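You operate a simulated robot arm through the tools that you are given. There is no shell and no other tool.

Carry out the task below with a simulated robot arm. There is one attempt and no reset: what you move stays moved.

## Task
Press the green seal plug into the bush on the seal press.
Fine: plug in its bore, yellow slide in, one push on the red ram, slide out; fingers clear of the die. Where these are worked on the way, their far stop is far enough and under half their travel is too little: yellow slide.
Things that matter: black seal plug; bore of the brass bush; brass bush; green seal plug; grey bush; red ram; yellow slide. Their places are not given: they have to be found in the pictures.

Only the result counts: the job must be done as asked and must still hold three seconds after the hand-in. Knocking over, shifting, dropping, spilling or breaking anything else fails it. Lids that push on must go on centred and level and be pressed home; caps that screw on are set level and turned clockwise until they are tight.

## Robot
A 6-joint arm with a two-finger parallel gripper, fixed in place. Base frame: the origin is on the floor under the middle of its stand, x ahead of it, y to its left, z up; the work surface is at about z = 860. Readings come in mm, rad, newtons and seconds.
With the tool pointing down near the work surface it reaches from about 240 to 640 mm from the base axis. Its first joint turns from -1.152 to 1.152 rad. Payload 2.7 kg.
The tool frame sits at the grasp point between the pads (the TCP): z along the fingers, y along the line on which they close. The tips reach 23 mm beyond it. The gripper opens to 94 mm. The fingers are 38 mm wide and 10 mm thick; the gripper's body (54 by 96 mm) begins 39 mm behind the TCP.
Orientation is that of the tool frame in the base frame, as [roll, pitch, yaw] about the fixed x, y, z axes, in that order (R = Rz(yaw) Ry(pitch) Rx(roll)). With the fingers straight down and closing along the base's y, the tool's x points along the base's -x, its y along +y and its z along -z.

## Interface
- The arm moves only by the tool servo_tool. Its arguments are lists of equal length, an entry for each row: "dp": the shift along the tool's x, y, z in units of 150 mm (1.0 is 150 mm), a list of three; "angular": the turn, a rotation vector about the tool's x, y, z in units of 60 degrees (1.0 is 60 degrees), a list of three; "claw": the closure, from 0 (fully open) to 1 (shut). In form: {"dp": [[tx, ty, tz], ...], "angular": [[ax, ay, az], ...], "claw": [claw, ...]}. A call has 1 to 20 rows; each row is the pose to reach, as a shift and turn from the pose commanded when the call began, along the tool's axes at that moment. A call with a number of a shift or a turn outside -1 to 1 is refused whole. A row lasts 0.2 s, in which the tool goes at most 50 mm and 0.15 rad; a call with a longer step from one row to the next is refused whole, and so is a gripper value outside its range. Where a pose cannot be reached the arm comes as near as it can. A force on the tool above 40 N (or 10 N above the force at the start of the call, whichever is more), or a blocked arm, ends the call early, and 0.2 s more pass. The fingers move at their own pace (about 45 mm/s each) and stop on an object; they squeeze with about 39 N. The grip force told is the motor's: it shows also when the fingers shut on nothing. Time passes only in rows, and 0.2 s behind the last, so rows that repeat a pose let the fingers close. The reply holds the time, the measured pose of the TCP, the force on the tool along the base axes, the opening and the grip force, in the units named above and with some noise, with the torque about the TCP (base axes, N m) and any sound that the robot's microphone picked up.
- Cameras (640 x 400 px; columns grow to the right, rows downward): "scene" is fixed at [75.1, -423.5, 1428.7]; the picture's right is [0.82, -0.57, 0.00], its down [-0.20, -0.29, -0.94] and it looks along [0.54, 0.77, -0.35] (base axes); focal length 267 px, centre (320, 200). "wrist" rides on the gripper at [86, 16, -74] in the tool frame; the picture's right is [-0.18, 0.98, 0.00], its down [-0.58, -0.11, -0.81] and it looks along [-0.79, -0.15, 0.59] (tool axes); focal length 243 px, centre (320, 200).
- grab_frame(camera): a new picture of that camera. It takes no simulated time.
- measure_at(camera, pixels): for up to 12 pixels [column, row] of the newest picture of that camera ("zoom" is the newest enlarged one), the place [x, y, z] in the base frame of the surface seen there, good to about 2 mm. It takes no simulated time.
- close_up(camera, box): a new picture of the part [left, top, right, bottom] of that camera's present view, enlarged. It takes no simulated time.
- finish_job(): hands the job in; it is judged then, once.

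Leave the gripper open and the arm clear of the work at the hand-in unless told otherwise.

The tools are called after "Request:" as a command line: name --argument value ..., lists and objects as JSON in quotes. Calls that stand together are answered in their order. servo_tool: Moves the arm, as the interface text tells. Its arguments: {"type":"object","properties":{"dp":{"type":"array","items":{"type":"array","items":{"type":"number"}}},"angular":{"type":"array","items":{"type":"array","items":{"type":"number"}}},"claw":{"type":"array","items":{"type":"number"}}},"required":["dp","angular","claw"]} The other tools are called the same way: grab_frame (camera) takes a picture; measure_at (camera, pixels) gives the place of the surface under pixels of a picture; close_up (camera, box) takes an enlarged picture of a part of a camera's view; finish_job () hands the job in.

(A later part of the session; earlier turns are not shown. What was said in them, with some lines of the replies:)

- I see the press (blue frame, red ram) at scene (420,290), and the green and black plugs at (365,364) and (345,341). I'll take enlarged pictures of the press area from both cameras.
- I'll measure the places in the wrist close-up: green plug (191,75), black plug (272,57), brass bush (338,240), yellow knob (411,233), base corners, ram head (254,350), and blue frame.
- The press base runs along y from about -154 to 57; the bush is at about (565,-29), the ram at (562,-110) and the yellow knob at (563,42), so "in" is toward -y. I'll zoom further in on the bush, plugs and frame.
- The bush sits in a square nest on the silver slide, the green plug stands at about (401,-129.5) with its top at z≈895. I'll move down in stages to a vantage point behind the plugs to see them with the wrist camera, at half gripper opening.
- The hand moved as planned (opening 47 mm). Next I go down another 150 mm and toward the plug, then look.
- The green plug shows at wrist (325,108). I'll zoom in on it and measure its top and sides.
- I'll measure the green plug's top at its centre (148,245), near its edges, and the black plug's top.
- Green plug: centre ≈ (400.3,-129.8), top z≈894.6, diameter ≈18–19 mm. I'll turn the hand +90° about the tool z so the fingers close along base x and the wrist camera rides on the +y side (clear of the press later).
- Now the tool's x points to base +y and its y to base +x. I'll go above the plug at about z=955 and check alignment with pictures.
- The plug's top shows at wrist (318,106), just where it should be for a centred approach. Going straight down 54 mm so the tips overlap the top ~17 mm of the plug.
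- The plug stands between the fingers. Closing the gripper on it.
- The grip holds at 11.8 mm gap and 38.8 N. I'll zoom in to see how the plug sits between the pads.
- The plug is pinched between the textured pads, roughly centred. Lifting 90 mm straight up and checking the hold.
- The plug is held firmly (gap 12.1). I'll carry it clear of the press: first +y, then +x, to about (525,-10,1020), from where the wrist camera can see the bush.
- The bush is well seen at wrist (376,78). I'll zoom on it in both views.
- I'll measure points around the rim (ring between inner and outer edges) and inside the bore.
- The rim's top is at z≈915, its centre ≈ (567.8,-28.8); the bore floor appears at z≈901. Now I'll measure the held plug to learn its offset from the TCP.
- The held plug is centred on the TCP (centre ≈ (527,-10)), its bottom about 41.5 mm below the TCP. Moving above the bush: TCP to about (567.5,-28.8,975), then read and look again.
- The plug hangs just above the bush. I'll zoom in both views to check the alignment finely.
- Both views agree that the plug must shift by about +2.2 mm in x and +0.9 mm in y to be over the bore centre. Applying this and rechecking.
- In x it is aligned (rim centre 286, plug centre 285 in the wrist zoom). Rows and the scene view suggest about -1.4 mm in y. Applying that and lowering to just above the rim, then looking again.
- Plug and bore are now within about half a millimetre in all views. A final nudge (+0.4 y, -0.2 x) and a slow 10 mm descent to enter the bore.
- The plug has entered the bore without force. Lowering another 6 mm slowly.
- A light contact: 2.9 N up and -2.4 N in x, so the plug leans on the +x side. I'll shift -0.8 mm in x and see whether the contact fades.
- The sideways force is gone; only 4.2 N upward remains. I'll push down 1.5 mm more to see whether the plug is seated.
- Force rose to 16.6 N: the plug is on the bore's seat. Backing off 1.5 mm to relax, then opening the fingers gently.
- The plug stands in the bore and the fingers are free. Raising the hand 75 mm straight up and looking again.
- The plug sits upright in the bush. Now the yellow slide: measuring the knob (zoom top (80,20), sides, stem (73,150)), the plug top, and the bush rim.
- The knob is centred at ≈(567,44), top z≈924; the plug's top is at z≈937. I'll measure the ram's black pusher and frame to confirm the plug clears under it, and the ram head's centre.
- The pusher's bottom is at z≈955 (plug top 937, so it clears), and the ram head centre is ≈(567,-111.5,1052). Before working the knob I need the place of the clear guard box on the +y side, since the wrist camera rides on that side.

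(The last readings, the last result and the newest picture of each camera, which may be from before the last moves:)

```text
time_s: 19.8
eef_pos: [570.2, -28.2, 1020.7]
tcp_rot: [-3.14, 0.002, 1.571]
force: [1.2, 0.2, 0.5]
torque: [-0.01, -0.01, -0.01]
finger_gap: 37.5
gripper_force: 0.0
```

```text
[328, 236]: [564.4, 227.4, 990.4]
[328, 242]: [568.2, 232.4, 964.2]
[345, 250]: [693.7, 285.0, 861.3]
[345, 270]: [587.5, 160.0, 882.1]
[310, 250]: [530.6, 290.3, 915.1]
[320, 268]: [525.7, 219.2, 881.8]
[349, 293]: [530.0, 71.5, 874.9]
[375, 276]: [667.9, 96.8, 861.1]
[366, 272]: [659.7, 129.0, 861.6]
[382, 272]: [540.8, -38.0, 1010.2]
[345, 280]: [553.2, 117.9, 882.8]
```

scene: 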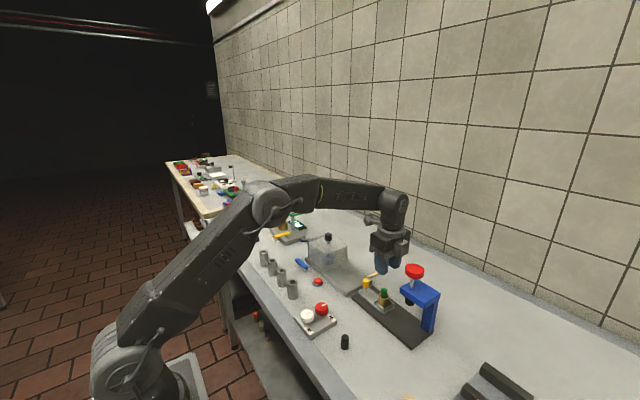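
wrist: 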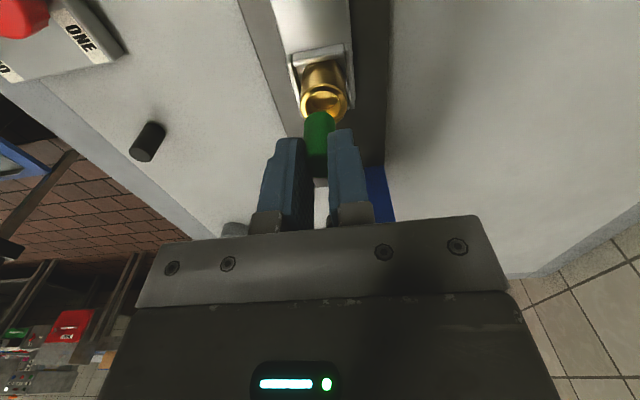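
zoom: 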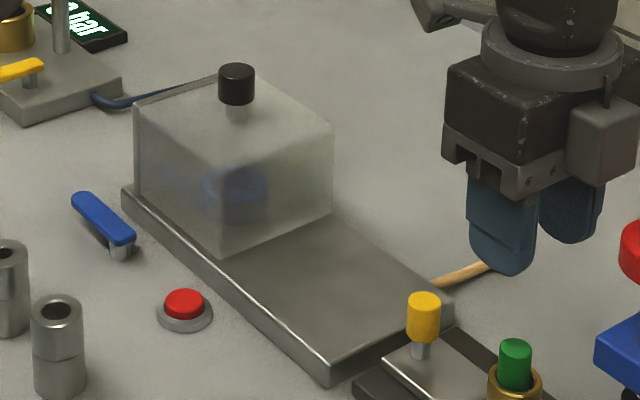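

The guard box begins at y≈170 with its top near z≈960, so gripping the knob at y≈44 keeps the wrist camera (y≈130) clear. Moving above the knob with 47 mm opening.

Request:
servo_tool --dp '[[0.16, 0, 0], [0.33, 0, 0], [0.487, 0, 0.0], [0.487, 0, 0.2], [0.487, 0, 0.3], [0.487, 0, 0.3]]' --angular '[[0, 0, 0], [0, 0, 0], [0, 0, 0], [0, 0, 0], [0, 0, 0], [0, 0, 0]]' --claw '[0.5, 0.5, 0.5, 0.5, 0.5, 0.5]'

Request:
grab_frame --camera "wrist"

Request:
close_up --camera "scene" --box '[320, 230, 440, 320]'

```text
time_s: 21.2
eef_pos: [567.5, 45.0, 975.0]
tcp_rot: [3.14, 0.001, 1.572]
force: [-0.3, 0.6, 0.1]
torque: [-0.02, 0.02, 0.03]
finger_gap: 47.1
gripper_force: 0.1
```

```text
taken
```

wrist: 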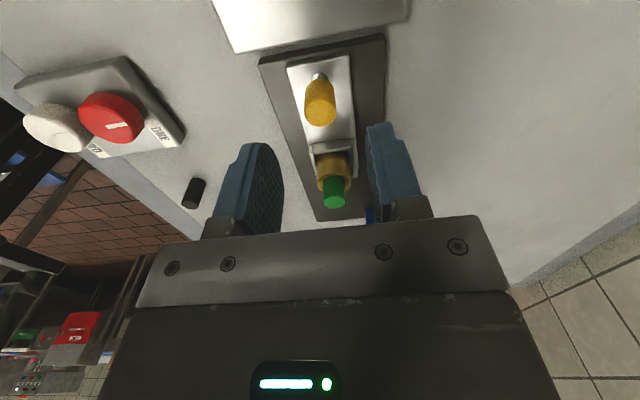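

```text
4.44 times, centred on (380, 275) of scene
```

zoom: 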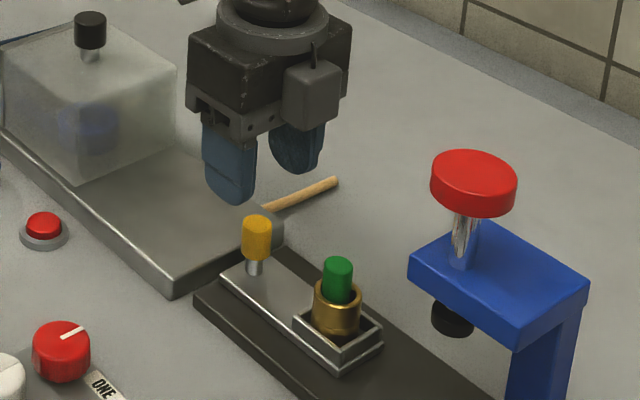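

The knob shows at wrist (320,105), centred between the fingers. Going down 48 mm so the tips straddle the knob.

Request:
servo_tool --dp '[[0, 0, 0.15], [0, 0, 0.25], [0, 0, 0.32], [0, 0, 0.32]]' --angular '[[0, 0, 0], [0, 0, 0], [0, 0, 0], [0, 0, 0]]' --claw '[0.5, 0.5, 0.5, 0.5]'

Request:
close_up --camera "scene" --box '[340, 250, 410, 310]'

Request:
grab_frame --camera "wrist"

```text
time_s: 22.2
eef_pos: [568.5, 41.9, 927.8]
tcp_rot: [-3.14, -0.001, 1.57]
force: [0.5, 0.3, 0.2]
torque: [-0.03, -0.02, 0.01]
finger_gap: 47.0
gripper_force: 0.1
```

```text
6.67 times, centred on (375, 280) of scene
```

zoom: 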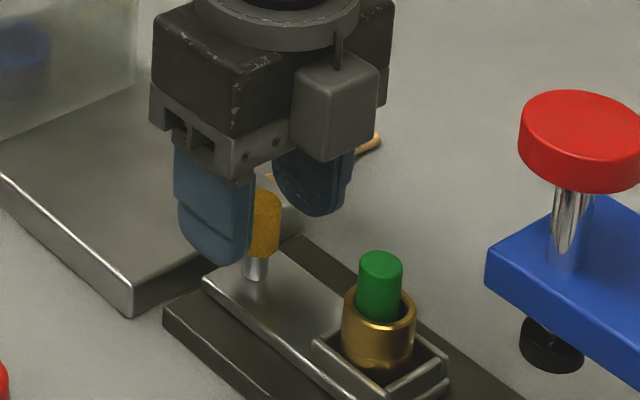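

```text
taken
```

wrist: 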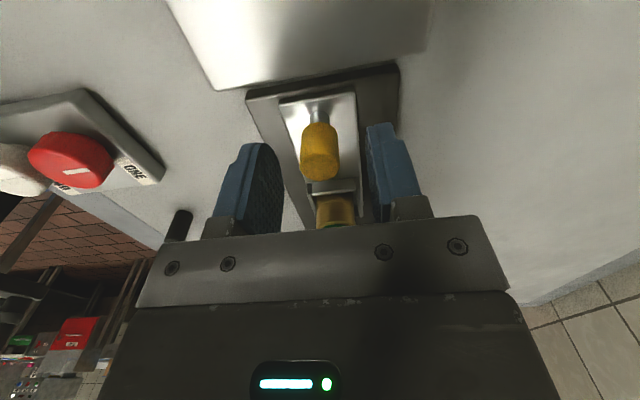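

The knob is between the fingers. I notice a box on the hand's -y side (zoom (335,105)) which will move toward the press frame; measuring its extent before going on.

Request:
close_up --camera "scene" --box '[350, 240, 420, 300]'

```text
6.67 times, centred on (385, 270) of scene
```

zoom: 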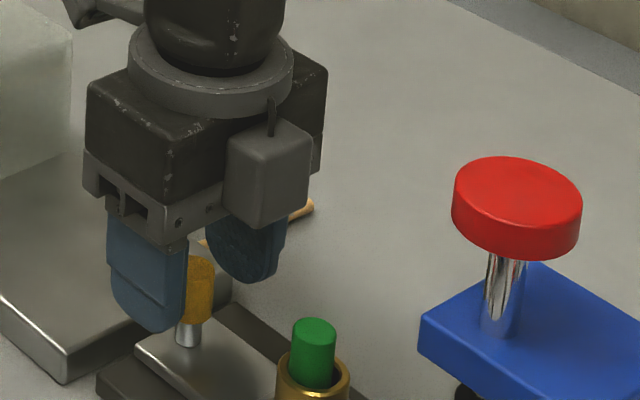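

Request:
measure_at --camera "zoom" --pixels '[[245, 185], [260, 220], [290, 195], [270, 140], [230, 160], [305, 150], [150, 190], [120, 175], [130, 100], [210, 200], [150, 280], [180, 210]]'

```text
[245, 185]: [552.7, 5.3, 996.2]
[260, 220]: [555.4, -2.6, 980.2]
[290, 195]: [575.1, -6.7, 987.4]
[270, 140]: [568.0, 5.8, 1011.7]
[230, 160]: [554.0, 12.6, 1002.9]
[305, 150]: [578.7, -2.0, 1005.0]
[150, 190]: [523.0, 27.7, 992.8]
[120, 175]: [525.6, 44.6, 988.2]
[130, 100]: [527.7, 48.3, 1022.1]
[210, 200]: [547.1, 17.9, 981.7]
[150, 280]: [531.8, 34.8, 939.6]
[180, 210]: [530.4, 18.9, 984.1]
```

The box reaches y = TCP-50 at z 978–1012, so with a centred grip it would end right at the blue frame's edge (y≈-89). I'll grip with an offset: shift the hand +11 mm in y so the knob sits at the -y part of the pads, leaving ~10 mm clearance at the end. Then close.

Request:
servo_tool --dp '[[0.04, 0, 0], [0.073, 0, 0], [0.073, 0, 0], [0.073, 0, 0], [0.073, 0, 0], [0.073, 0, 0]]' --angular '[[0, 0, 0], [0, 0, 0], [0, 0, 0], [0, 0, 0], [0, 0, 0], [0, 0, 0]]' --claw '[0.5, 0.5, 0.7, 0.9, 1.0, 1.0]'

Request:
close_up --camera "scene" --box '[340, 250, 410, 310]'

Request:
close_up --camera "wrist" --box '[240, 60, 400, 240]'

```text
time_s: 23.6
eef_pos: [567.6, 54.1, 927.6]
tcp_rot: [3.139, 0.001, 1.57]
force: [3.4, -0.3, 0.2]
torque: [0.01, 0.3, 0.03]
finger_gap: 19.1
gripper_force: 45.2
```

```text
6.67 times, centred on (375, 280) of scene
```

zoom: 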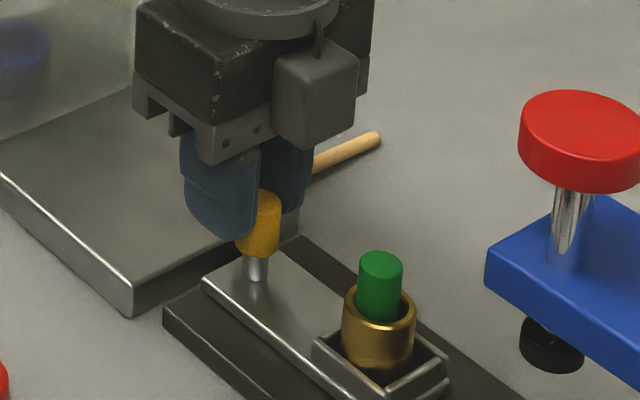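

```text
2.22 times, centred on (320, 150) of wrist
```

zoom: 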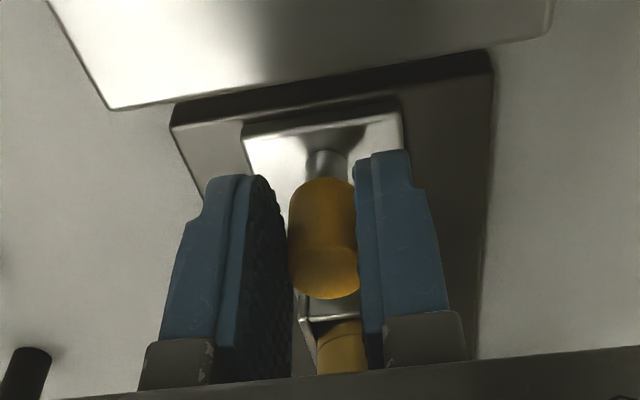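

The knob is gripped (gap 19 mm, grip 45 N). Now sliding it in toward -y, slowly, first 70 mm.

Request:
servo_tool --dp '[[-0.013, 0.003, 0], [-0.033, 0.003, 0], [-0.06, 0.003, 0], [-0.09, 0.003, 0], [-0.12, 0.003, 0], [-0.15, 0.003, 0], [-0.18, 0.003, 0], [-0.21, 0.003, 0], [-0.24, 0.003, 0], [-0.27, 0.003, 0], [-0.3, 0.003, 0], [-0.33, 0.003, 0], [-0.36, 0.003, 0], [-0.39, 0.003, 0], [-0.42, 0.003, 0], [-0.45, 0.003, 0], [-0.467, 0.003, 0]]' --angular '[[0, 0, 0], [0, 0, 0], [0, 0, 0], [0, 0, 0], [0, 0, 0], [0, 0, 0], [0, 0, 0], [0, 0, 0], [0, 0, 0], [0, 0, 0], [0, 0, 0], [0, 0, 0], [0, 0, 0], [0, 0, 0], [0, 0, 0], [0, 0, 0], [0, 0, 0]]' --claw '[1, 1, 1, 1, 1, 1, 1, 1, 1, 1, 1, 1, 1, 1, 1, 1, 1]'

Request:
close_up --camera "scene" --box '[350, 240, 450, 330]'

```text
time_s: 27.2
eef_pos: [567.3, -15.0, 927.9]
tcp_rot: [-3.141, -0.002, 1.57]
force: [-6.0, 0.4, 6.1]
torque: [-0.12, -0.21, -0.09]
finger_gap: 18.7
gripper_force: 45.4
```

```text
4.44 times, centred on (400, 285) of scene
```

zoom: 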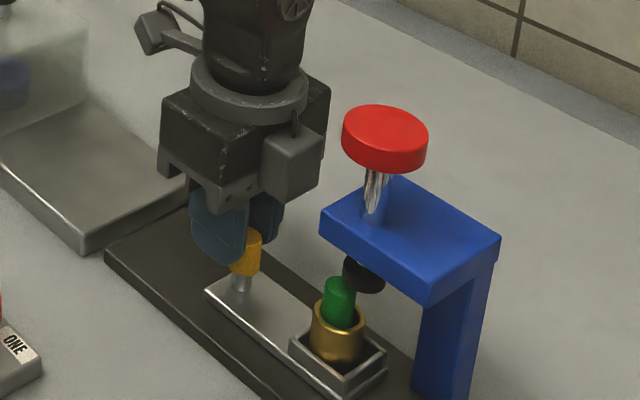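

The slide has travelled 69 mm; plug still upright. Continuing slowly toward the far stop (bush should end under the ram at y≈-111).

Request:
servo_tool --dp '[[-0.02, 0, 0], [-0.04, 0, 0], [-0.06, 0, 0], [-0.073, 0, 0], [-0.073, 0, 0]]' --angular '[[0, 0, 0], [0, 0, 0], [0, 0, 0], [0, 0, 0], [0, 0, 0]]' --claw '[1, 1, 1, 1, 1]'

Request:
close_up --camera "scene" --box '[350, 240, 450, 330]'

```text
time_s: 28.4
eef_pos: [568.9, -25.0, 926.7]
tcp_rot: [-3.139, 0.0, 1.57]
force: [-6.7, 3.0, 0.5]
torque: [-0.23, -0.26, -0.03]
finger_gap: 19.3
gripper_force: 44.7
```

```text
4.44 times, centred on (400, 285) of scene
```

zoom: 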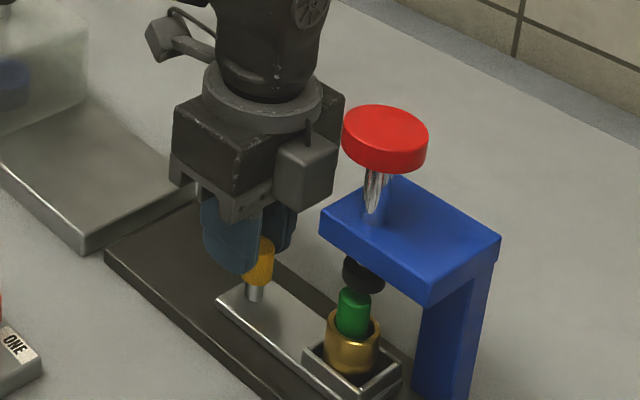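

Bush now at y≈-108. Continuing in 1.5 mm steps (with a small -0.6 mm x relief for the -6.7 N side force), watching for the stop.

Request:
servo_tool --dp '[[-0.01, -0.004, 0], [-0.02, -0.004, 0], [-0.03, -0.004, 0], [-0.04, -0.004, 0], [-0.04, -0.004, 0]]' --angular '[[0, 0, 0], [0, 0, 0], [0, 0, 0], [0, 0, 0], [0, 0, 0]]' --claw '[1, 1, 1, 1, 1]'

Request:
close_up --camera "scene" --box '[360, 250, 440, 330]'

```text
time_s: 29.6
eef_pos: [568.0, -26.3, 927.6]
tcp_rot: [3.14, -0.006, 1.575]
force: [8.3, 29.8, -0.2]
torque: [0.61, 0.24, 0.07]
finger_gap: 19.0
gripper_force: 45.4
```

```text
5.00 times, centred on (400, 290) of scene
```

zoom: 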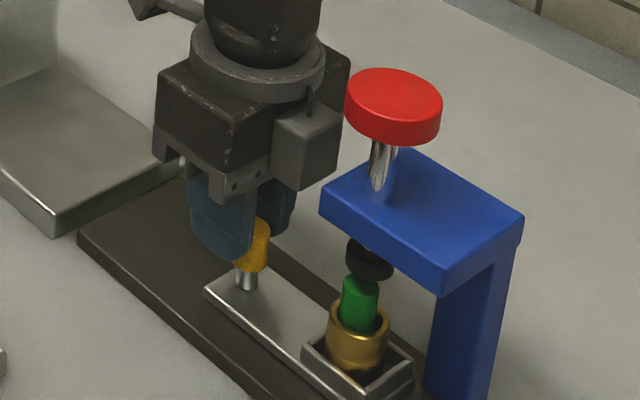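

The y-force rose to 29.8 N with the torque matching contact at the knob: the slide is on its far stop. Relaxing 3.5 mm of the command, then opening the fingers.

Request:
servo_tool --dp '[[0.015, 0.0, 0], [0.024, 0.0, 0], [0.024, 0.0, 0], [0.024, 0.0, 0], [0.024, 0.0, 0], [0.024, 0, 0]]' --angular '[[0, 0, 0], [0, 0, 0], [0, 0, 0], [0, 0, 0], [0, 0, 0], [0, 0, 0]]' --claw '[1, 1, 0.8, 0.6, 0.5, 0.5]'

Request:
close_up --camera "scene" --box '[360, 250, 440, 330]'

```text
time_s: 31.0
eef_pos: [567.4, -27.5, 926.6]
tcp_rot: [-3.14, -0.001, 1.57]
force: [-0.1, 0.2, -0.1]
torque: [-0.02, 0.0, -0.03]
finger_gap: 47.0
gripper_force: 0.0
```

```text
5.00 times, centred on (400, 290) of scene
```

zoom: 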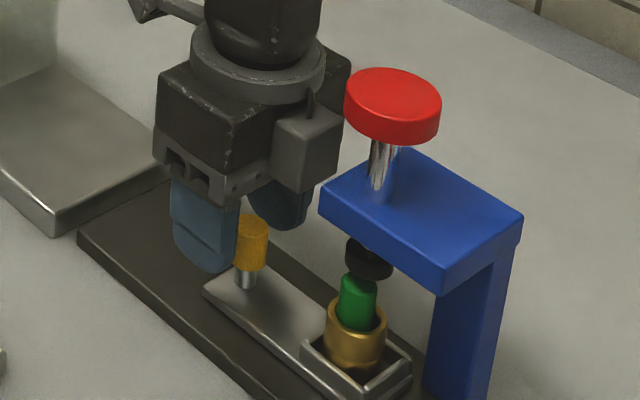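

Released cleanly; slide and plug stay in place. Now rising straight up clear of the press, and closing the fingers on the way for the ram push.

Request:
servo_tool --dp '[[0, 0, -0.1], [0, 0, -0.3], [0.0, 0, -0.5], [0.0, 0, -0.75], [0.0, 0, -1.0], [0, 0, -1.0]]' --angular '[[0, 0, 0], [0, 0, 0], [0, 0, 0], [0, 0, 0], [0, 0, 0], [0, 0, 0]]' --claw '[0.5, 0.5, 0.7, 0.9, 1.0, 1.0]'

Request:
close_up --camera "scene" --box '[360, 250, 440, 330]'

Request:
grab_frame --camera "wrist"

```text
time_s: 32.4
eef_pos: [569.7, -26.5, 1079.2]
tcp_rot: [-3.142, 0.0, 1.571]
force: [-0.3, 0.7, 0.3]
torque: [0.01, 0.0, 0.01]
finger_gap: 0.3
gripper_force: 38.8
```

```text
5.00 times, centred on (400, 290) of scene
```

zoom: 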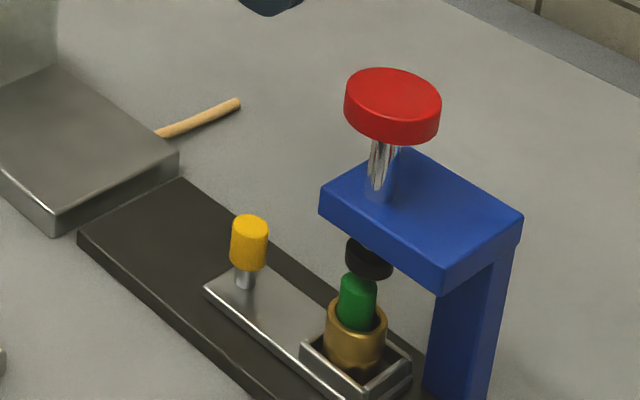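

```text
taken
```

wrist: 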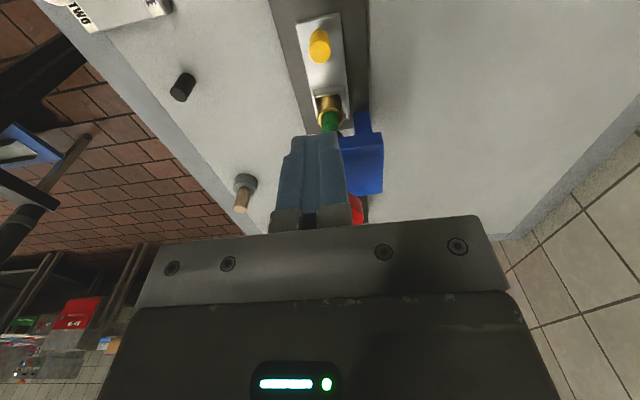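

The slide is in, the plug stands under the pusher. Measuring plug top, pusher, ram head and knob now.

Request:
measure_at --camera "scene" --pixels '[[407, 307], [409, 302], [409, 304], [414, 268], [406, 267], [422, 272], [415, 264], [414, 274], [389, 297], [391, 293]]'

Request:
close_up --camera "scene" --box '[392, 294, 428, 330]'

```text
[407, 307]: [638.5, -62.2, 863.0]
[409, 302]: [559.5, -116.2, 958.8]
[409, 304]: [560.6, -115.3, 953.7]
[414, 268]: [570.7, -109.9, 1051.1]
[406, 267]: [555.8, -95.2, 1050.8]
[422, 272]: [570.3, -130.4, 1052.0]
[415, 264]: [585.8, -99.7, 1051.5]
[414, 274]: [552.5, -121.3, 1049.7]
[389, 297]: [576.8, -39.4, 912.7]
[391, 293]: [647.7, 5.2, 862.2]
```

```text
11.11 times, centred on (410, 312) of scene
```

zoom: 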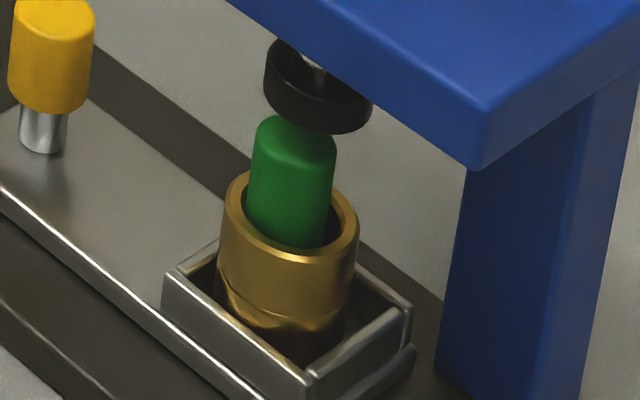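

The plug looks upright. Checking its position versus the ram axis with this zoom.

Request:
measure_at --camera "zoom" --pixels '[[290, 160], [290, 200], [255, 170], [331, 180], [280, 128], [320, 112], [270, 75], [368, 105], [330, 125], [291, 255], [228, 200], [354, 225]]'

```text
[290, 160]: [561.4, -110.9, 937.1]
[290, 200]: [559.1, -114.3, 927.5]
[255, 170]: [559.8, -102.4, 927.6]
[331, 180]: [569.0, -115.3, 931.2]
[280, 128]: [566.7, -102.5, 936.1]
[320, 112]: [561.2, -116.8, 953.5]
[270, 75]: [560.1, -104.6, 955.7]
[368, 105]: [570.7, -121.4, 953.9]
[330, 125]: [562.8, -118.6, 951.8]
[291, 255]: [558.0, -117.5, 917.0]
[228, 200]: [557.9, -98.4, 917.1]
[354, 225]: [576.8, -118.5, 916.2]
```

The plug top (≈(565.5,-107), z≈937) lies under the 28 mm pusher (axis ≈(567,-111), bottom z≈953). Rising 33 mm and moving with closed fingers over the ram head at (567,-111.5).

Request:
servo_tool --dp '[[0, 0, -0.12], [0, -0.003, -0.22], [-0.14, -0.007, -0.22], [-0.28, -0.01, -0.22], [-0.42, -0.013, -0.22], [-0.567, -0.013, -0.22], [-0.567, -0.013, -0.22]]' --angular '[[0, 0, 0], [0, 0, 0], [0, 0, 0], [0, 0, 0], [0, 0, 0], [0, 0, 0], [0, 0, 0]]' --claw '[1, 1, 1, 1, 1, 1, 1]'

Request:
grab_frame --camera "wrist"

Request:
close_up --camera "scene" --box '[360, 220, 460, 310]'

```text
time_s: 34.0
eef_pos: [566.2, -113.3, 1110.0]
tcp_rot: [-3.141, 0.001, 1.572]
force: [0.2, 0.2, 0.5]
torque: [0.01, 0.01, 0.02]
finger_gap: 0.1
gripper_force: 39.4
```

```text
taken
```

wrist: 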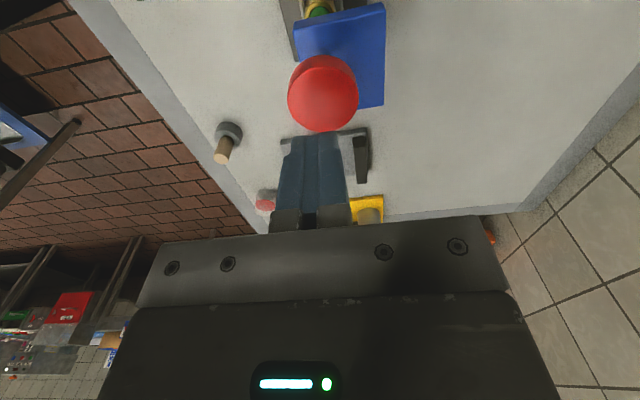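

```text
4.44 times, centred on (410, 265) of scene
```

zoom: 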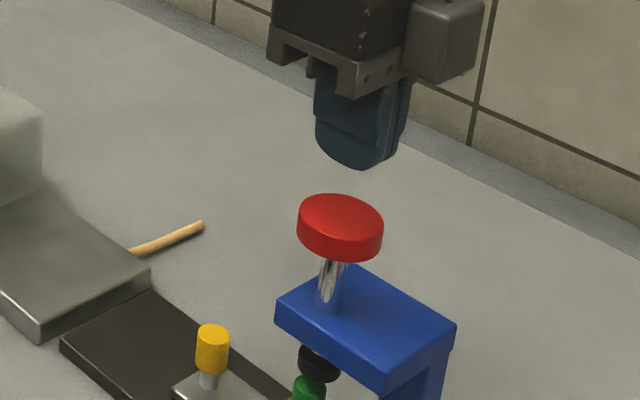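

Measuring the ram head's top from this closer wrist view to centre the push.

Request:
close_up --camera "wrist" --box '[270, 40, 380, 140]'

```text
4.00 times, centred on (325, 90) of wrist
```

zoom: 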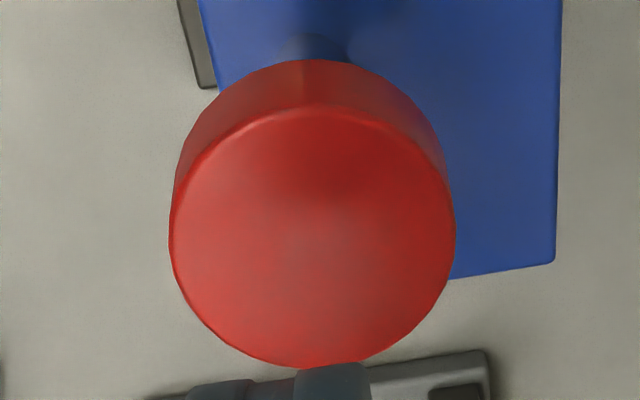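

Request:
measure_at --camera "zoom" --pixels '[[312, 235], [180, 240], [445, 225], [310, 118], [310, 355], [215, 155], [400, 145], [225, 325], [410, 310]]'

```text
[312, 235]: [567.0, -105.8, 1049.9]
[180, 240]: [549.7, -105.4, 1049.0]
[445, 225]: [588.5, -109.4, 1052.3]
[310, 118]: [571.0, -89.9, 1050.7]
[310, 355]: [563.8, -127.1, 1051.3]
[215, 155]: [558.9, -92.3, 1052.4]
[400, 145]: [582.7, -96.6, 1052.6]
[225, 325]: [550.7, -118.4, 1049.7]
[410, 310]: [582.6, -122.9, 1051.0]
```

Ram head centre ≈(568,-109), top z≈1051. Correcting by +1.3 mm x and +3 mm y and descending to just above it (TCP 1081, tips at 1058).

Request:
servo_tool --dp '[[0.02, 0.009, 0.0], [0.02, 0.009, 0.1], [0.02, 0.009, 0.193], [0.02, 0.009, 0.193]]' --angular '[[0, 0, 0], [0, 0, 0], [0, 0, 0], [0, 0, 0]]' --claw '[1, 1, 1, 1]'

Request:
close_up --camera "scene" --box '[370, 230, 450, 330]'

```text
time_s: 35.0
eef_pos: [567.1, -109.3, 1081.5]
tcp_rot: [-3.141, 0.0, 1.569]
force: [0.0, 0.2, 0.5]
torque: [-0.03, 0.0, -0.01]
finger_gap: 0.0
gripper_force: 38.6
```

```text
4.00 times, centred on (410, 280) of scene
```

zoom: 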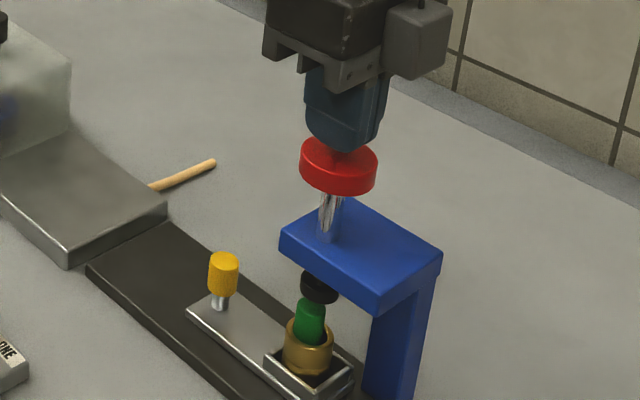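

Now the single push: one slow continuous stroke downward (3 mm per row); the call will stop itself at 40 N.

Request:
servo_tool --dp '[[0, 0, 0.02], [0, 0, 0.04], [0, 0, 0.06], [0, 0, 0.08], [0, 0, 0.1], [0, 0, 0.12], [0, 0, 0.14], [0, 0, 0.16], [0, 0, 0.18], [0, 0, 0.2], [0, 0, 0.22], [0, 0, 0.24], [0, 0, 0.26], [0, 0, 0.28], [0, 0, 0.3], [0, 0, 0.32], [0, 0, 0.34], [0, 0, 0.36], [0, 0, 0.38], [0, 0, 0.4]]' --angular '[[0, 0, 0], [0, 0, 0], [0, 0, 0], [0, 0, 0], [0, 0, 0], [0, 0, 0], [0, 0, 0], [0, 0, 0], [0, 0, 0], [0, 0, 0], [0, 0, 0], [0, 0, 0], [0, 0, 0], [0, 0, 0], [0, 0, 0], [0, 0, 0], [0, 0, 0], [0, 0, 0], [0, 0, 0], [0, 0, 0]]' --claw '[1, 1, 1, 1, 1, 1, 1, 1, 1, 1, 1, 1, 1, 1, 1, 1, 1, 1, 1, 1]'

Request:
close_up --camera "scene" --box '[370, 240, 450, 330]'

```text
time_s: 37.1
eef_pos: [567.1, -108.4, 1061.0]
tcp_rot: [3.129, 0.002, 1.574]
force: [-5.7, 2.5, 10.9]
torque: [0.27, 0.14, 0.07]
finger_gap: 0.0
gripper_force: 38.8
stopped in row 10: the force on the tool passed its limit at 42 N (the readings are from after the stop); the commanded pose is now the measured one
```

```text
4.44 times, centred on (410, 285) of scene
```

zoom: 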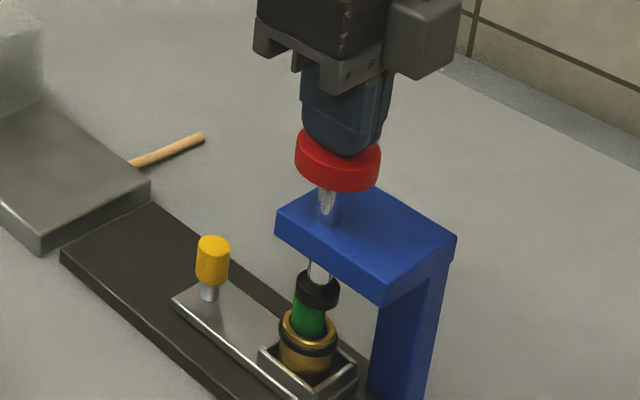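

The push met over 40 N after ~13 mm: the pusher is now on the plug. I keep contact (no lifting) and look closely at the plug and bush.

Request:
close_up --camera "scene" --box '[390, 290, 430, 330]'

Request:
grab_frame --camera "wrist"

```text
10.00 times, centred on (410, 310) of scene
```

zoom: 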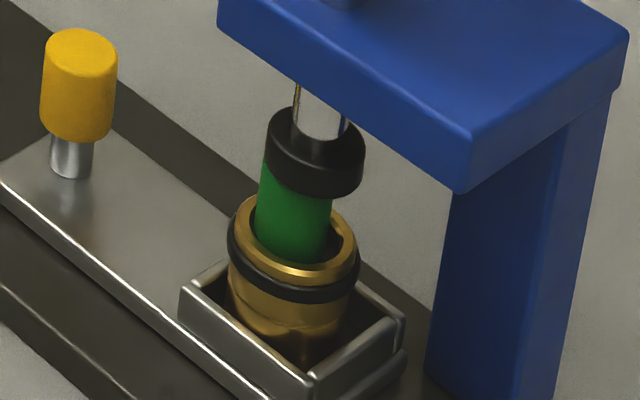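

```text
taken
```

wrist: 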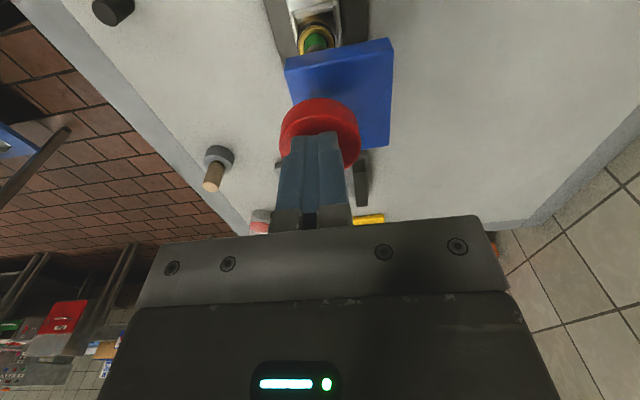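

A black seal ring has now appeared around the bush's rim, which was not there before: the press has done its work in this one stroke. I'll lift off straight up and check the ram returns and what the bush looks like.

Request:
servo_tool --dp '[[0, 0, -0.03], [0, 0, -0.08], [0, 0, -0.2], [0, 0, -0.35], [0, 0, -0.35]]' --angular '[[0, 0, 0], [0, 0, 0], [0, 0, 0], [0, 0, 0], [0, 0, 0]]' --claw '[1, 1, 1, 1, 1]'

Request:
close_up --camera "scene" --box '[390, 290, 430, 330]'

Request:
close_up --camera "scene" --box '[360, 240, 450, 330]'

```text
time_s: 38.4
eef_pos: [566.5, -109.2, 1112.7]
tcp_rot: [3.13, 0.002, 1.57]
force: [0.2, 0.2, -0.4]
torque: [0.03, -0.02, 0.03]
finger_gap: 0.0
gripper_force: 38.5
```

```text
10.00 times, centred on (410, 310) of scene
```

zoom: 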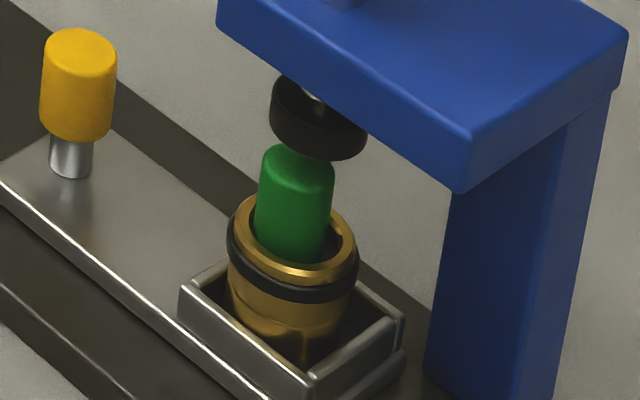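

```text
4.44 times, centred on (405, 285) of scene
```

zoom: 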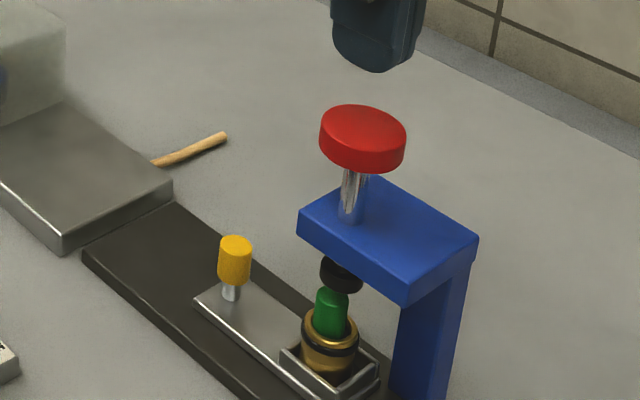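

The ram has sprung back and the ring stays. Now back to the knob to pull the slide out: move +y 83 mm at height, open to 47 mm, and start descending (also removing the 0.011 rad tilt left from the stop).

Request:
servo_tool --dp '[[0.14, 0.003, 0], [0.28, 0.007, 0], [0.42, 0.007, 0], [0.553, 0.007, 0], [0.553, 0.007, 0.25], [0.553, 0.007, 0.5], [0.553, 0.007, 0.8], [0.553, 0.007, 0.95], [0.553, 0.007, 0.95]]' --angular '[[0.005, 0, 0], [0.011, 0, 0], [0.011, 0, 0], [0.011, 0, 0], [0.011, 0, 0], [0.011, 0, 0], [0.011, 0, 0], [0.011, 0, 0], [0.011, 0, 0]]' --claw '[1, 0.9, 0.7, 0.5, 0.5, 0.5, 0.5, 0.5, 0.5]'

Request:
grab_frame --camera "wrist"

Request:
close_up --camera "scene" --box '[350, 240, 450, 330]'

```text
time_s: 40.4
eef_pos: [571.4, -24.1, 968.6]
tcp_rot: [3.141, 0.004, 1.571]
force: [-0.8, 0.3, 0.3]
torque: [-0.01, 0.0, 0.02]
finger_gap: 46.7
gripper_force: 0.2
```

```text
taken
```

wrist: 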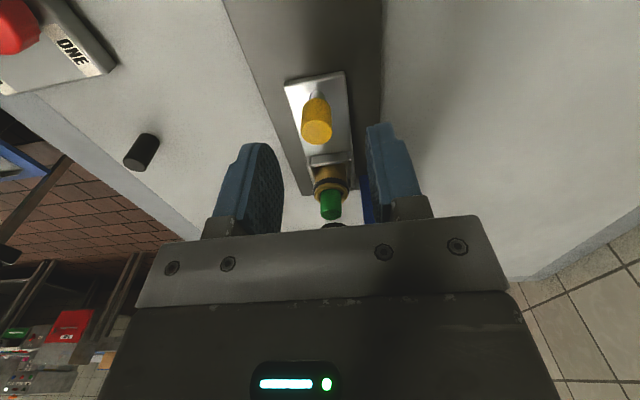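

```text
4.44 times, centred on (400, 285) of scene
```

zoom: 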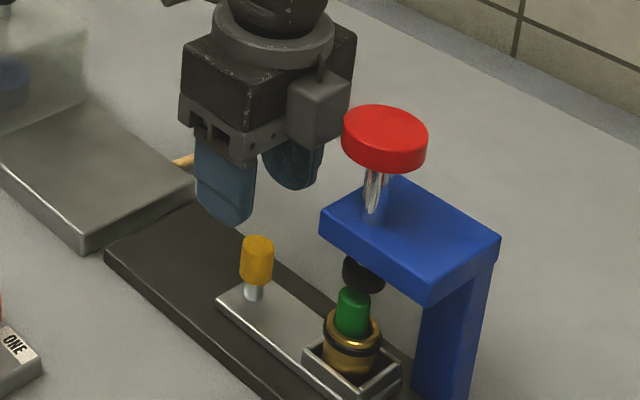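

The knob is slightly left in the wrist view (317 vs 323 expected), so I shift -3.3 mm in x and -1.5 mm in y, then go down to z≈927.

Request:
servo_tool --dp '[[-0.01, -0.022, 0.0], [-0.01, -0.022, 0.1], [-0.01, -0.022, 0.2], [-0.01, -0.022, 0.275], [-0.01, -0.022, 0.275]]' --angular '[[0, 0, 0], [0, 0, 0], [0, 0, 0], [0, 0, 0], [0, 0, 0]]' --claw '[0.5, 0.5, 0.5, 0.5, 0.5]'

Request:
close_up --camera "wrist" --box '[220, 60, 420, 240]'

Request:
close_up --camera "scene" --box '[350, 240, 450, 330]'

```text
time_s: 41.5
eef_pos: [567.6, -28.1, 927.4]
tcp_rot: [-3.14, 0.002, 1.571]
force: [0.1, -0.1, -0.5]
torque: [0.0, 0.05, 0.01]
finger_gap: 47.1
gripper_force: 0.1
```

```text
2.22 times, centred on (320, 150) of wrist
```

zoom: 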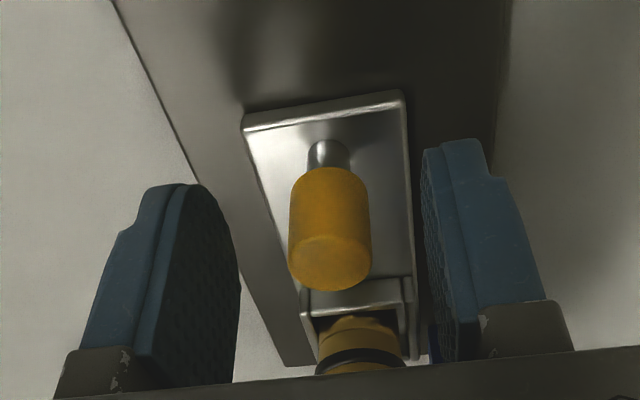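

```text
4.44 times, centred on (400, 285) of scene
```

zoom: 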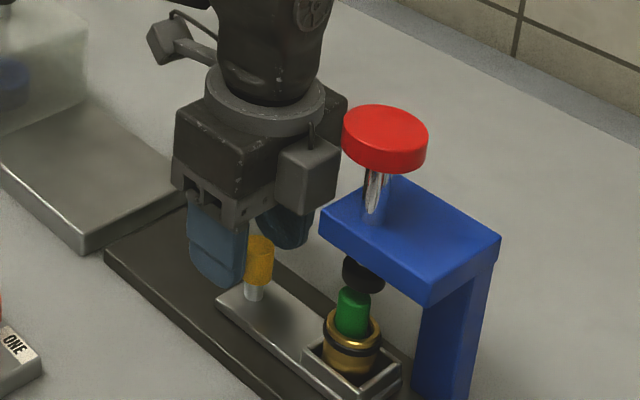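

The knob is between the fingers again. Closing on it.

Request:
servo_tool --dp '[[0, 0, 0], [0, 0, 0], [0, 0, 0], [0, 0, 0]]' --angular '[[0, 0, 0], [0, 0, 0], [0, 0, 0], [0, 0, 0]]' --claw '[0.7, 0.9, 1.0, 1.0]'

```text
time_s: 42.5
eef_pos: [568.1, -28.1, 927.6]
tcp_rot: [3.139, 0.004, 1.572]
force: [14.4, 0.1, -4.0]
torque: [0.12, 0.09, 0.11]
finger_gap: 18.9
gripper_force: 45.2
```

Grip is firm; there is a 14 N side force in +x, so I relieve it with +0.7 mm in x while pulling the slide out toward +y, slowly, 75 mm first.

Request:
servo_tool --dp '[[0.0, 0.0047, 0], [0.013, 0.0047, 0], [0.033, 0.0047, 0], [0.06, 0.0047, 0], [0.09, 0.0047, 0], [0.12, 0.0047, 0], [0.15, 0.0047, 0], [0.18, 0.0047, 0], [0.21, 0.0047, 0], [0.24, 0.0047, 0], [0.27, 0.0047, 0], [0.3, 0.0047, 0], [0.33, 0.0047, 0], [0.36, 0.0047, 0], [0.39, 0.0047, 0], [0.42, 0.0047, 0], [0.45, 0.0047, 0], [0.48, 0.0047, 0], [0.5, 0.0047, 0]]' --angular '[[0, 0, 0], [0, 0, 0], [0, 0, 0], [0, 0, 0], [0, 0, 0], [0, 0, 0], [0, 0, 0], [0, 0, 0], [0, 0, 0], [0, 0, 0], [0, 0, 0], [0, 0, 0], [0, 0, 0], [0, 0, 0], [0, 0, 0], [0, 0, 0], [0, 0, 0], [0, 0, 0], [0, 0, 0]]' --claw '[1, 1, 1, 1, 1, 1, 1, 1, 1, 1, 1, 1, 1, 1, 1, 1, 1, 1, 1]'

Request:
close_up --camera "scene" --box '[340, 240, 440, 330]'

```text
time_s: 46.5
eef_pos: [568.3, 48.6, 928.2]
tcp_rot: [3.139, 0.0, 1.571]
force: [22.5, -0.3, 1.9]
torque: [-0.29, -0.05, 0.16]
finger_gap: 19.0
gripper_force: 44.7
```

```text
4.44 times, centred on (390, 285) of scene
```

zoom: 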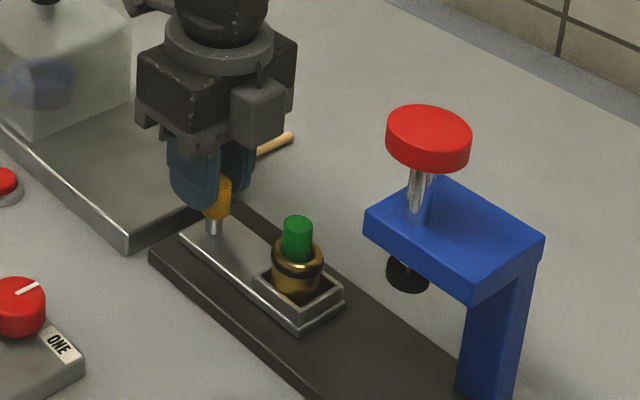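

Nearly out; about 4–5 mm remain to the outer stop. Relieving the side force (+1 mm x) and continuing in 1.5 mm steps.

Request:
servo_tool --dp '[[0.0, 0.007, 0], [0.01, 0.007, 0], [0.02, 0.007, 0], [0.03, 0.007, 0], [0.04, 0.007, 0], [0.04, 0.007, 0]]' --angular '[[0, 0, 0], [0, 0, 0], [0, 0, 0], [0, 0, 0], [0, 0, 0], [0, 0, 0]]' --claw '[1, 1, 1, 1, 1, 1]'

Request:
close_up --camera "scene" --box '[340, 240, 440, 330]'

```text
time_s: 48.0
eef_pos: [568.5, 51.3, 926.6]
tcp_rot: [-3.14, 0.003, 1.57]
force: [-3.7, -7.0, 12.6]
torque: [0.59, -0.23, -0.05]
finger_gap: 19.1
gripper_force: 45.0
```

```text
4.44 times, centred on (390, 285) of scene
```

zoom: 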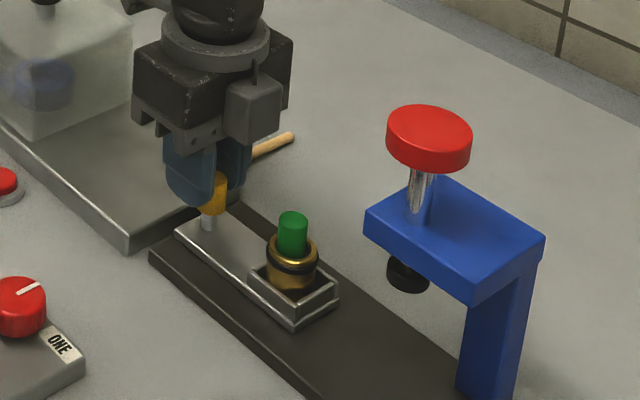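

Resistance of -7 N in y begins. Pulling 2 mm more to confirm the outer stop.

Request:
servo_tool --dp '[[0.008, 0, 0], [0.015, 0, 0], [0.015, 0, 0]]' --angular '[[0, 0, 0], [0, 0, 0], [0, 0, 0]]' --claw '[1, 1, 1]'

Request:
close_up --camera "scene" --box '[350, 260, 410, 320]'

```text
time_s: 48.8
eef_pos: [568.5, 52.9, 927.8]
tcp_rot: [-3.14, 0.004, 1.57]
force: [-11.3, -21.8, 17.7]
torque: [-0.32, -0.08, -0.06]
finger_gap: 18.8
gripper_force: 45.0
```

```text
6.67 times, centred on (380, 290) of scene
```

zoom: 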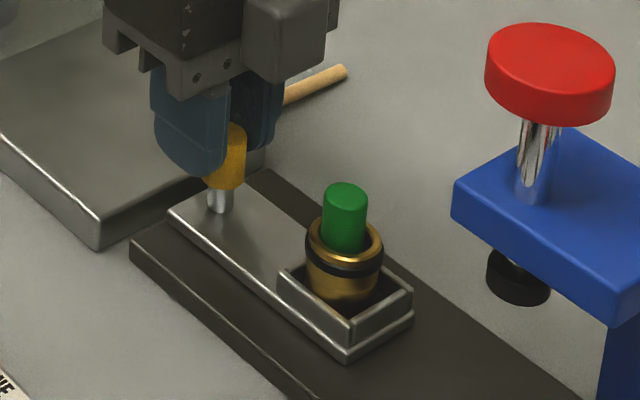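

The slide is at its outer stop (its end corner is back at scene (357,292) as at the start). Relaxing the command, then opening the fingers.

Request:
servo_tool --dp '[[-0.012, -0.003, -0.005], [-0.016, -0.003, -0.008], [-0.016, -0.003, -0.008], [-0.016, -0.003, -0.008], [-0.016, -0.003, -0.008], [-0.016, -0.003, -0.008]]' --angular '[[0, 0, 0], [0, 0, 0], [0, 0, 0], [0, 0, 0], [0, 0, 0], [0, 0, 0]]' --claw '[1, 1, 0.8, 0.6, 0.5, 0.5]'

Request:
close_up --camera "scene" --box '[350, 260, 410, 320]'

```text
time_s: 50.1
eef_pos: [567.7, 52.7, 929.3]
tcp_rot: [3.141, 0.002, 1.571]
force: [0.1, -0.5, 0.2]
torque: [-0.01, -0.02, 0.0]
finger_gap: 47.1
gripper_force: 0.0
```

```text
6.67 times, centred on (380, 290) of scene
```

zoom: 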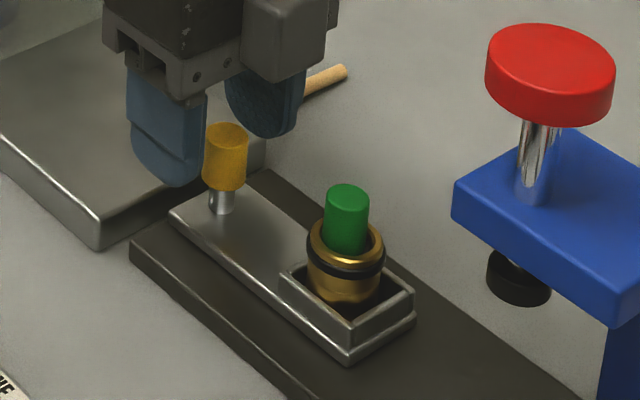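

The fingers are off the knob. Rising straight up 150 mm, then backing away from the work.

Request:
servo_tool --dp '[[0, 0, -0.1], [0, 0, -0.3], [0, 0, -0.55], [0, 0, -0.8], [0, 0, -1.0], [0, 0, -1.0]]' --angular '[[0, 0, 0], [0, 0, 0], [0, 0, 0], [0, 0, 0], [0, 0, 0], [0, 0, 0]]' --claw '[0.5, 0.5, 0.5, 0.3, 0.1, 0]'

Request:
servo_tool --dp '[[0, -0.25, -0.1], [0, -0.5, -0.2], [0, -0.75, -0.3], [0, -1.0, -0.4], [0, -1.0, -0.4], [0, -1.0, -0.4]]' --angular '[[0, 0, 0], [0, 0, 0], [0, 0, 0], [0, 0, 0], [0, 0, 0], [0, 0, 0]]' --claw '[0, 0, 0, 0, 0, 0]'

Request:
grab_frame --camera "scene"

Request:
close_up --camera "scene" --box '[362, 280, 402, 316]'

```text
time_s: 51.5
eef_pos: [567.2, 53.0, 1079.5]
tcp_rot: [3.142, 0.003, 1.571]
force: [-0.6, -0.2, 0.3]
torque: [0.0, 0.03, -0.03]
finger_gap: 94.0
gripper_force: 0.1
```

```text
time_s: 53.0
eef_pos: [417.5, 53.6, 1138.9]
tcp_rot: [-3.141, 0.003, 1.57]
force: [-0.3, -0.2, 0.0]
torque: [0.01, -0.02, 0.04]
finger_gap: 93.9
gripper_force: 0.1
```

```text
taken
```

scene: 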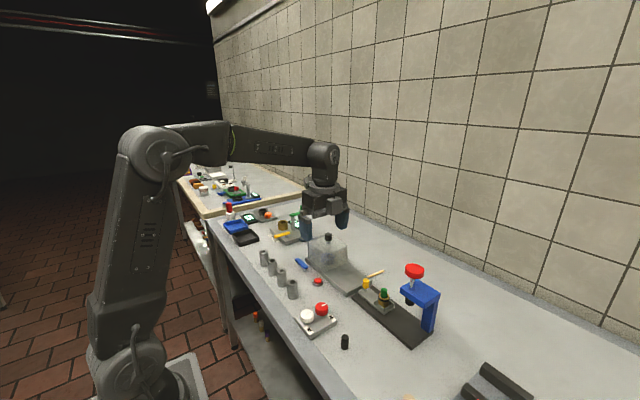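

```text
11.11 times, centred on (382, 298) of scene
```

zoom: 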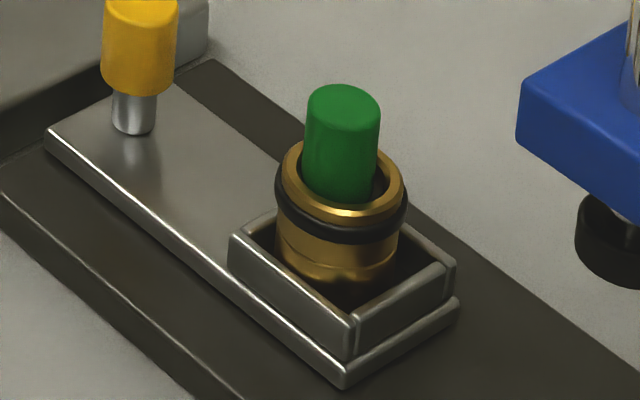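

The slide is back at its start position, the plug stands in the bush with the black seal ring, the ram is up and the hand is clear. One last measure of the plug top and rim before handing in.

Request:
measure_at --camera "zoom" --pixels '[[342, 105], [320, 105], [368, 110], [342, 150], [341, 212], [283, 175], [400, 185], [140, 50]]'

Request:
grab_frame --camera "wrist"

```text
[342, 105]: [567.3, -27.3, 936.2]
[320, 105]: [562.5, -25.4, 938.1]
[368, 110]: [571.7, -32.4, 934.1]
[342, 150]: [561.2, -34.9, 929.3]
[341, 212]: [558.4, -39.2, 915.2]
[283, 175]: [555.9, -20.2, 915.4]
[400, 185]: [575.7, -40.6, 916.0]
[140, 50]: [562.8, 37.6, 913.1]
```

```text
taken
```

wrist: 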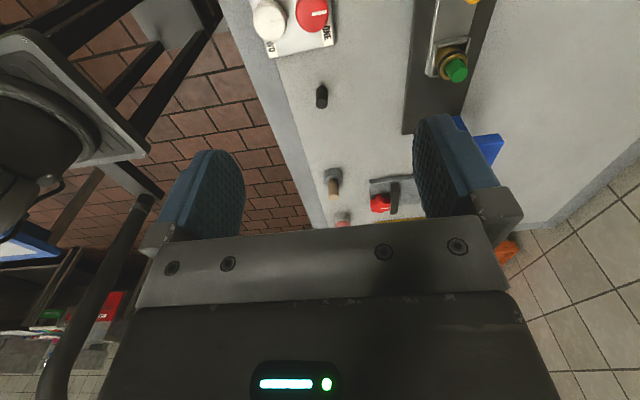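

The plug top is at z≈936 and the rim at z≈915.5, so the plug is seated in the bore. The seal ring formed, the knob is back at its out position, and the black plug and everything else are undisturbed. The gripper is open and clear, so I'm handing in.

Request:
finish_job

```text
The job is handed in.
```

The green seal plug is in the brass bush on the seal press, and I've handed the job in. The hand-in gave no verdict.

- **Plug:** it stands upright in the bore, with its bottom on the seat about 12 mm below the rim. Its top measured about z = 936, against 937 before pressing, so the ram did not push it measurably deeper.
- **Press:** I pushed the red ram once, with the fingers well clear of the die. The call stopped itself at 42 N, and the ram sprang back when I lifted off. A black ring then appeared around the top of the bush. I took it as the sign that the press had worked, and did not push again.
- **Slide:** I took the yellow slide in to its far stop before the push and back out to its outer stop afterwards. Its end corner is where it was at the start.
- **Bush:** it sits loose in its nest and shifted about 2 mm while I was seating the plug.
- **Everything else:** the black plug is still standing, and I saw nothing else disturbed. The gripper is open and the arm is clear of the press.
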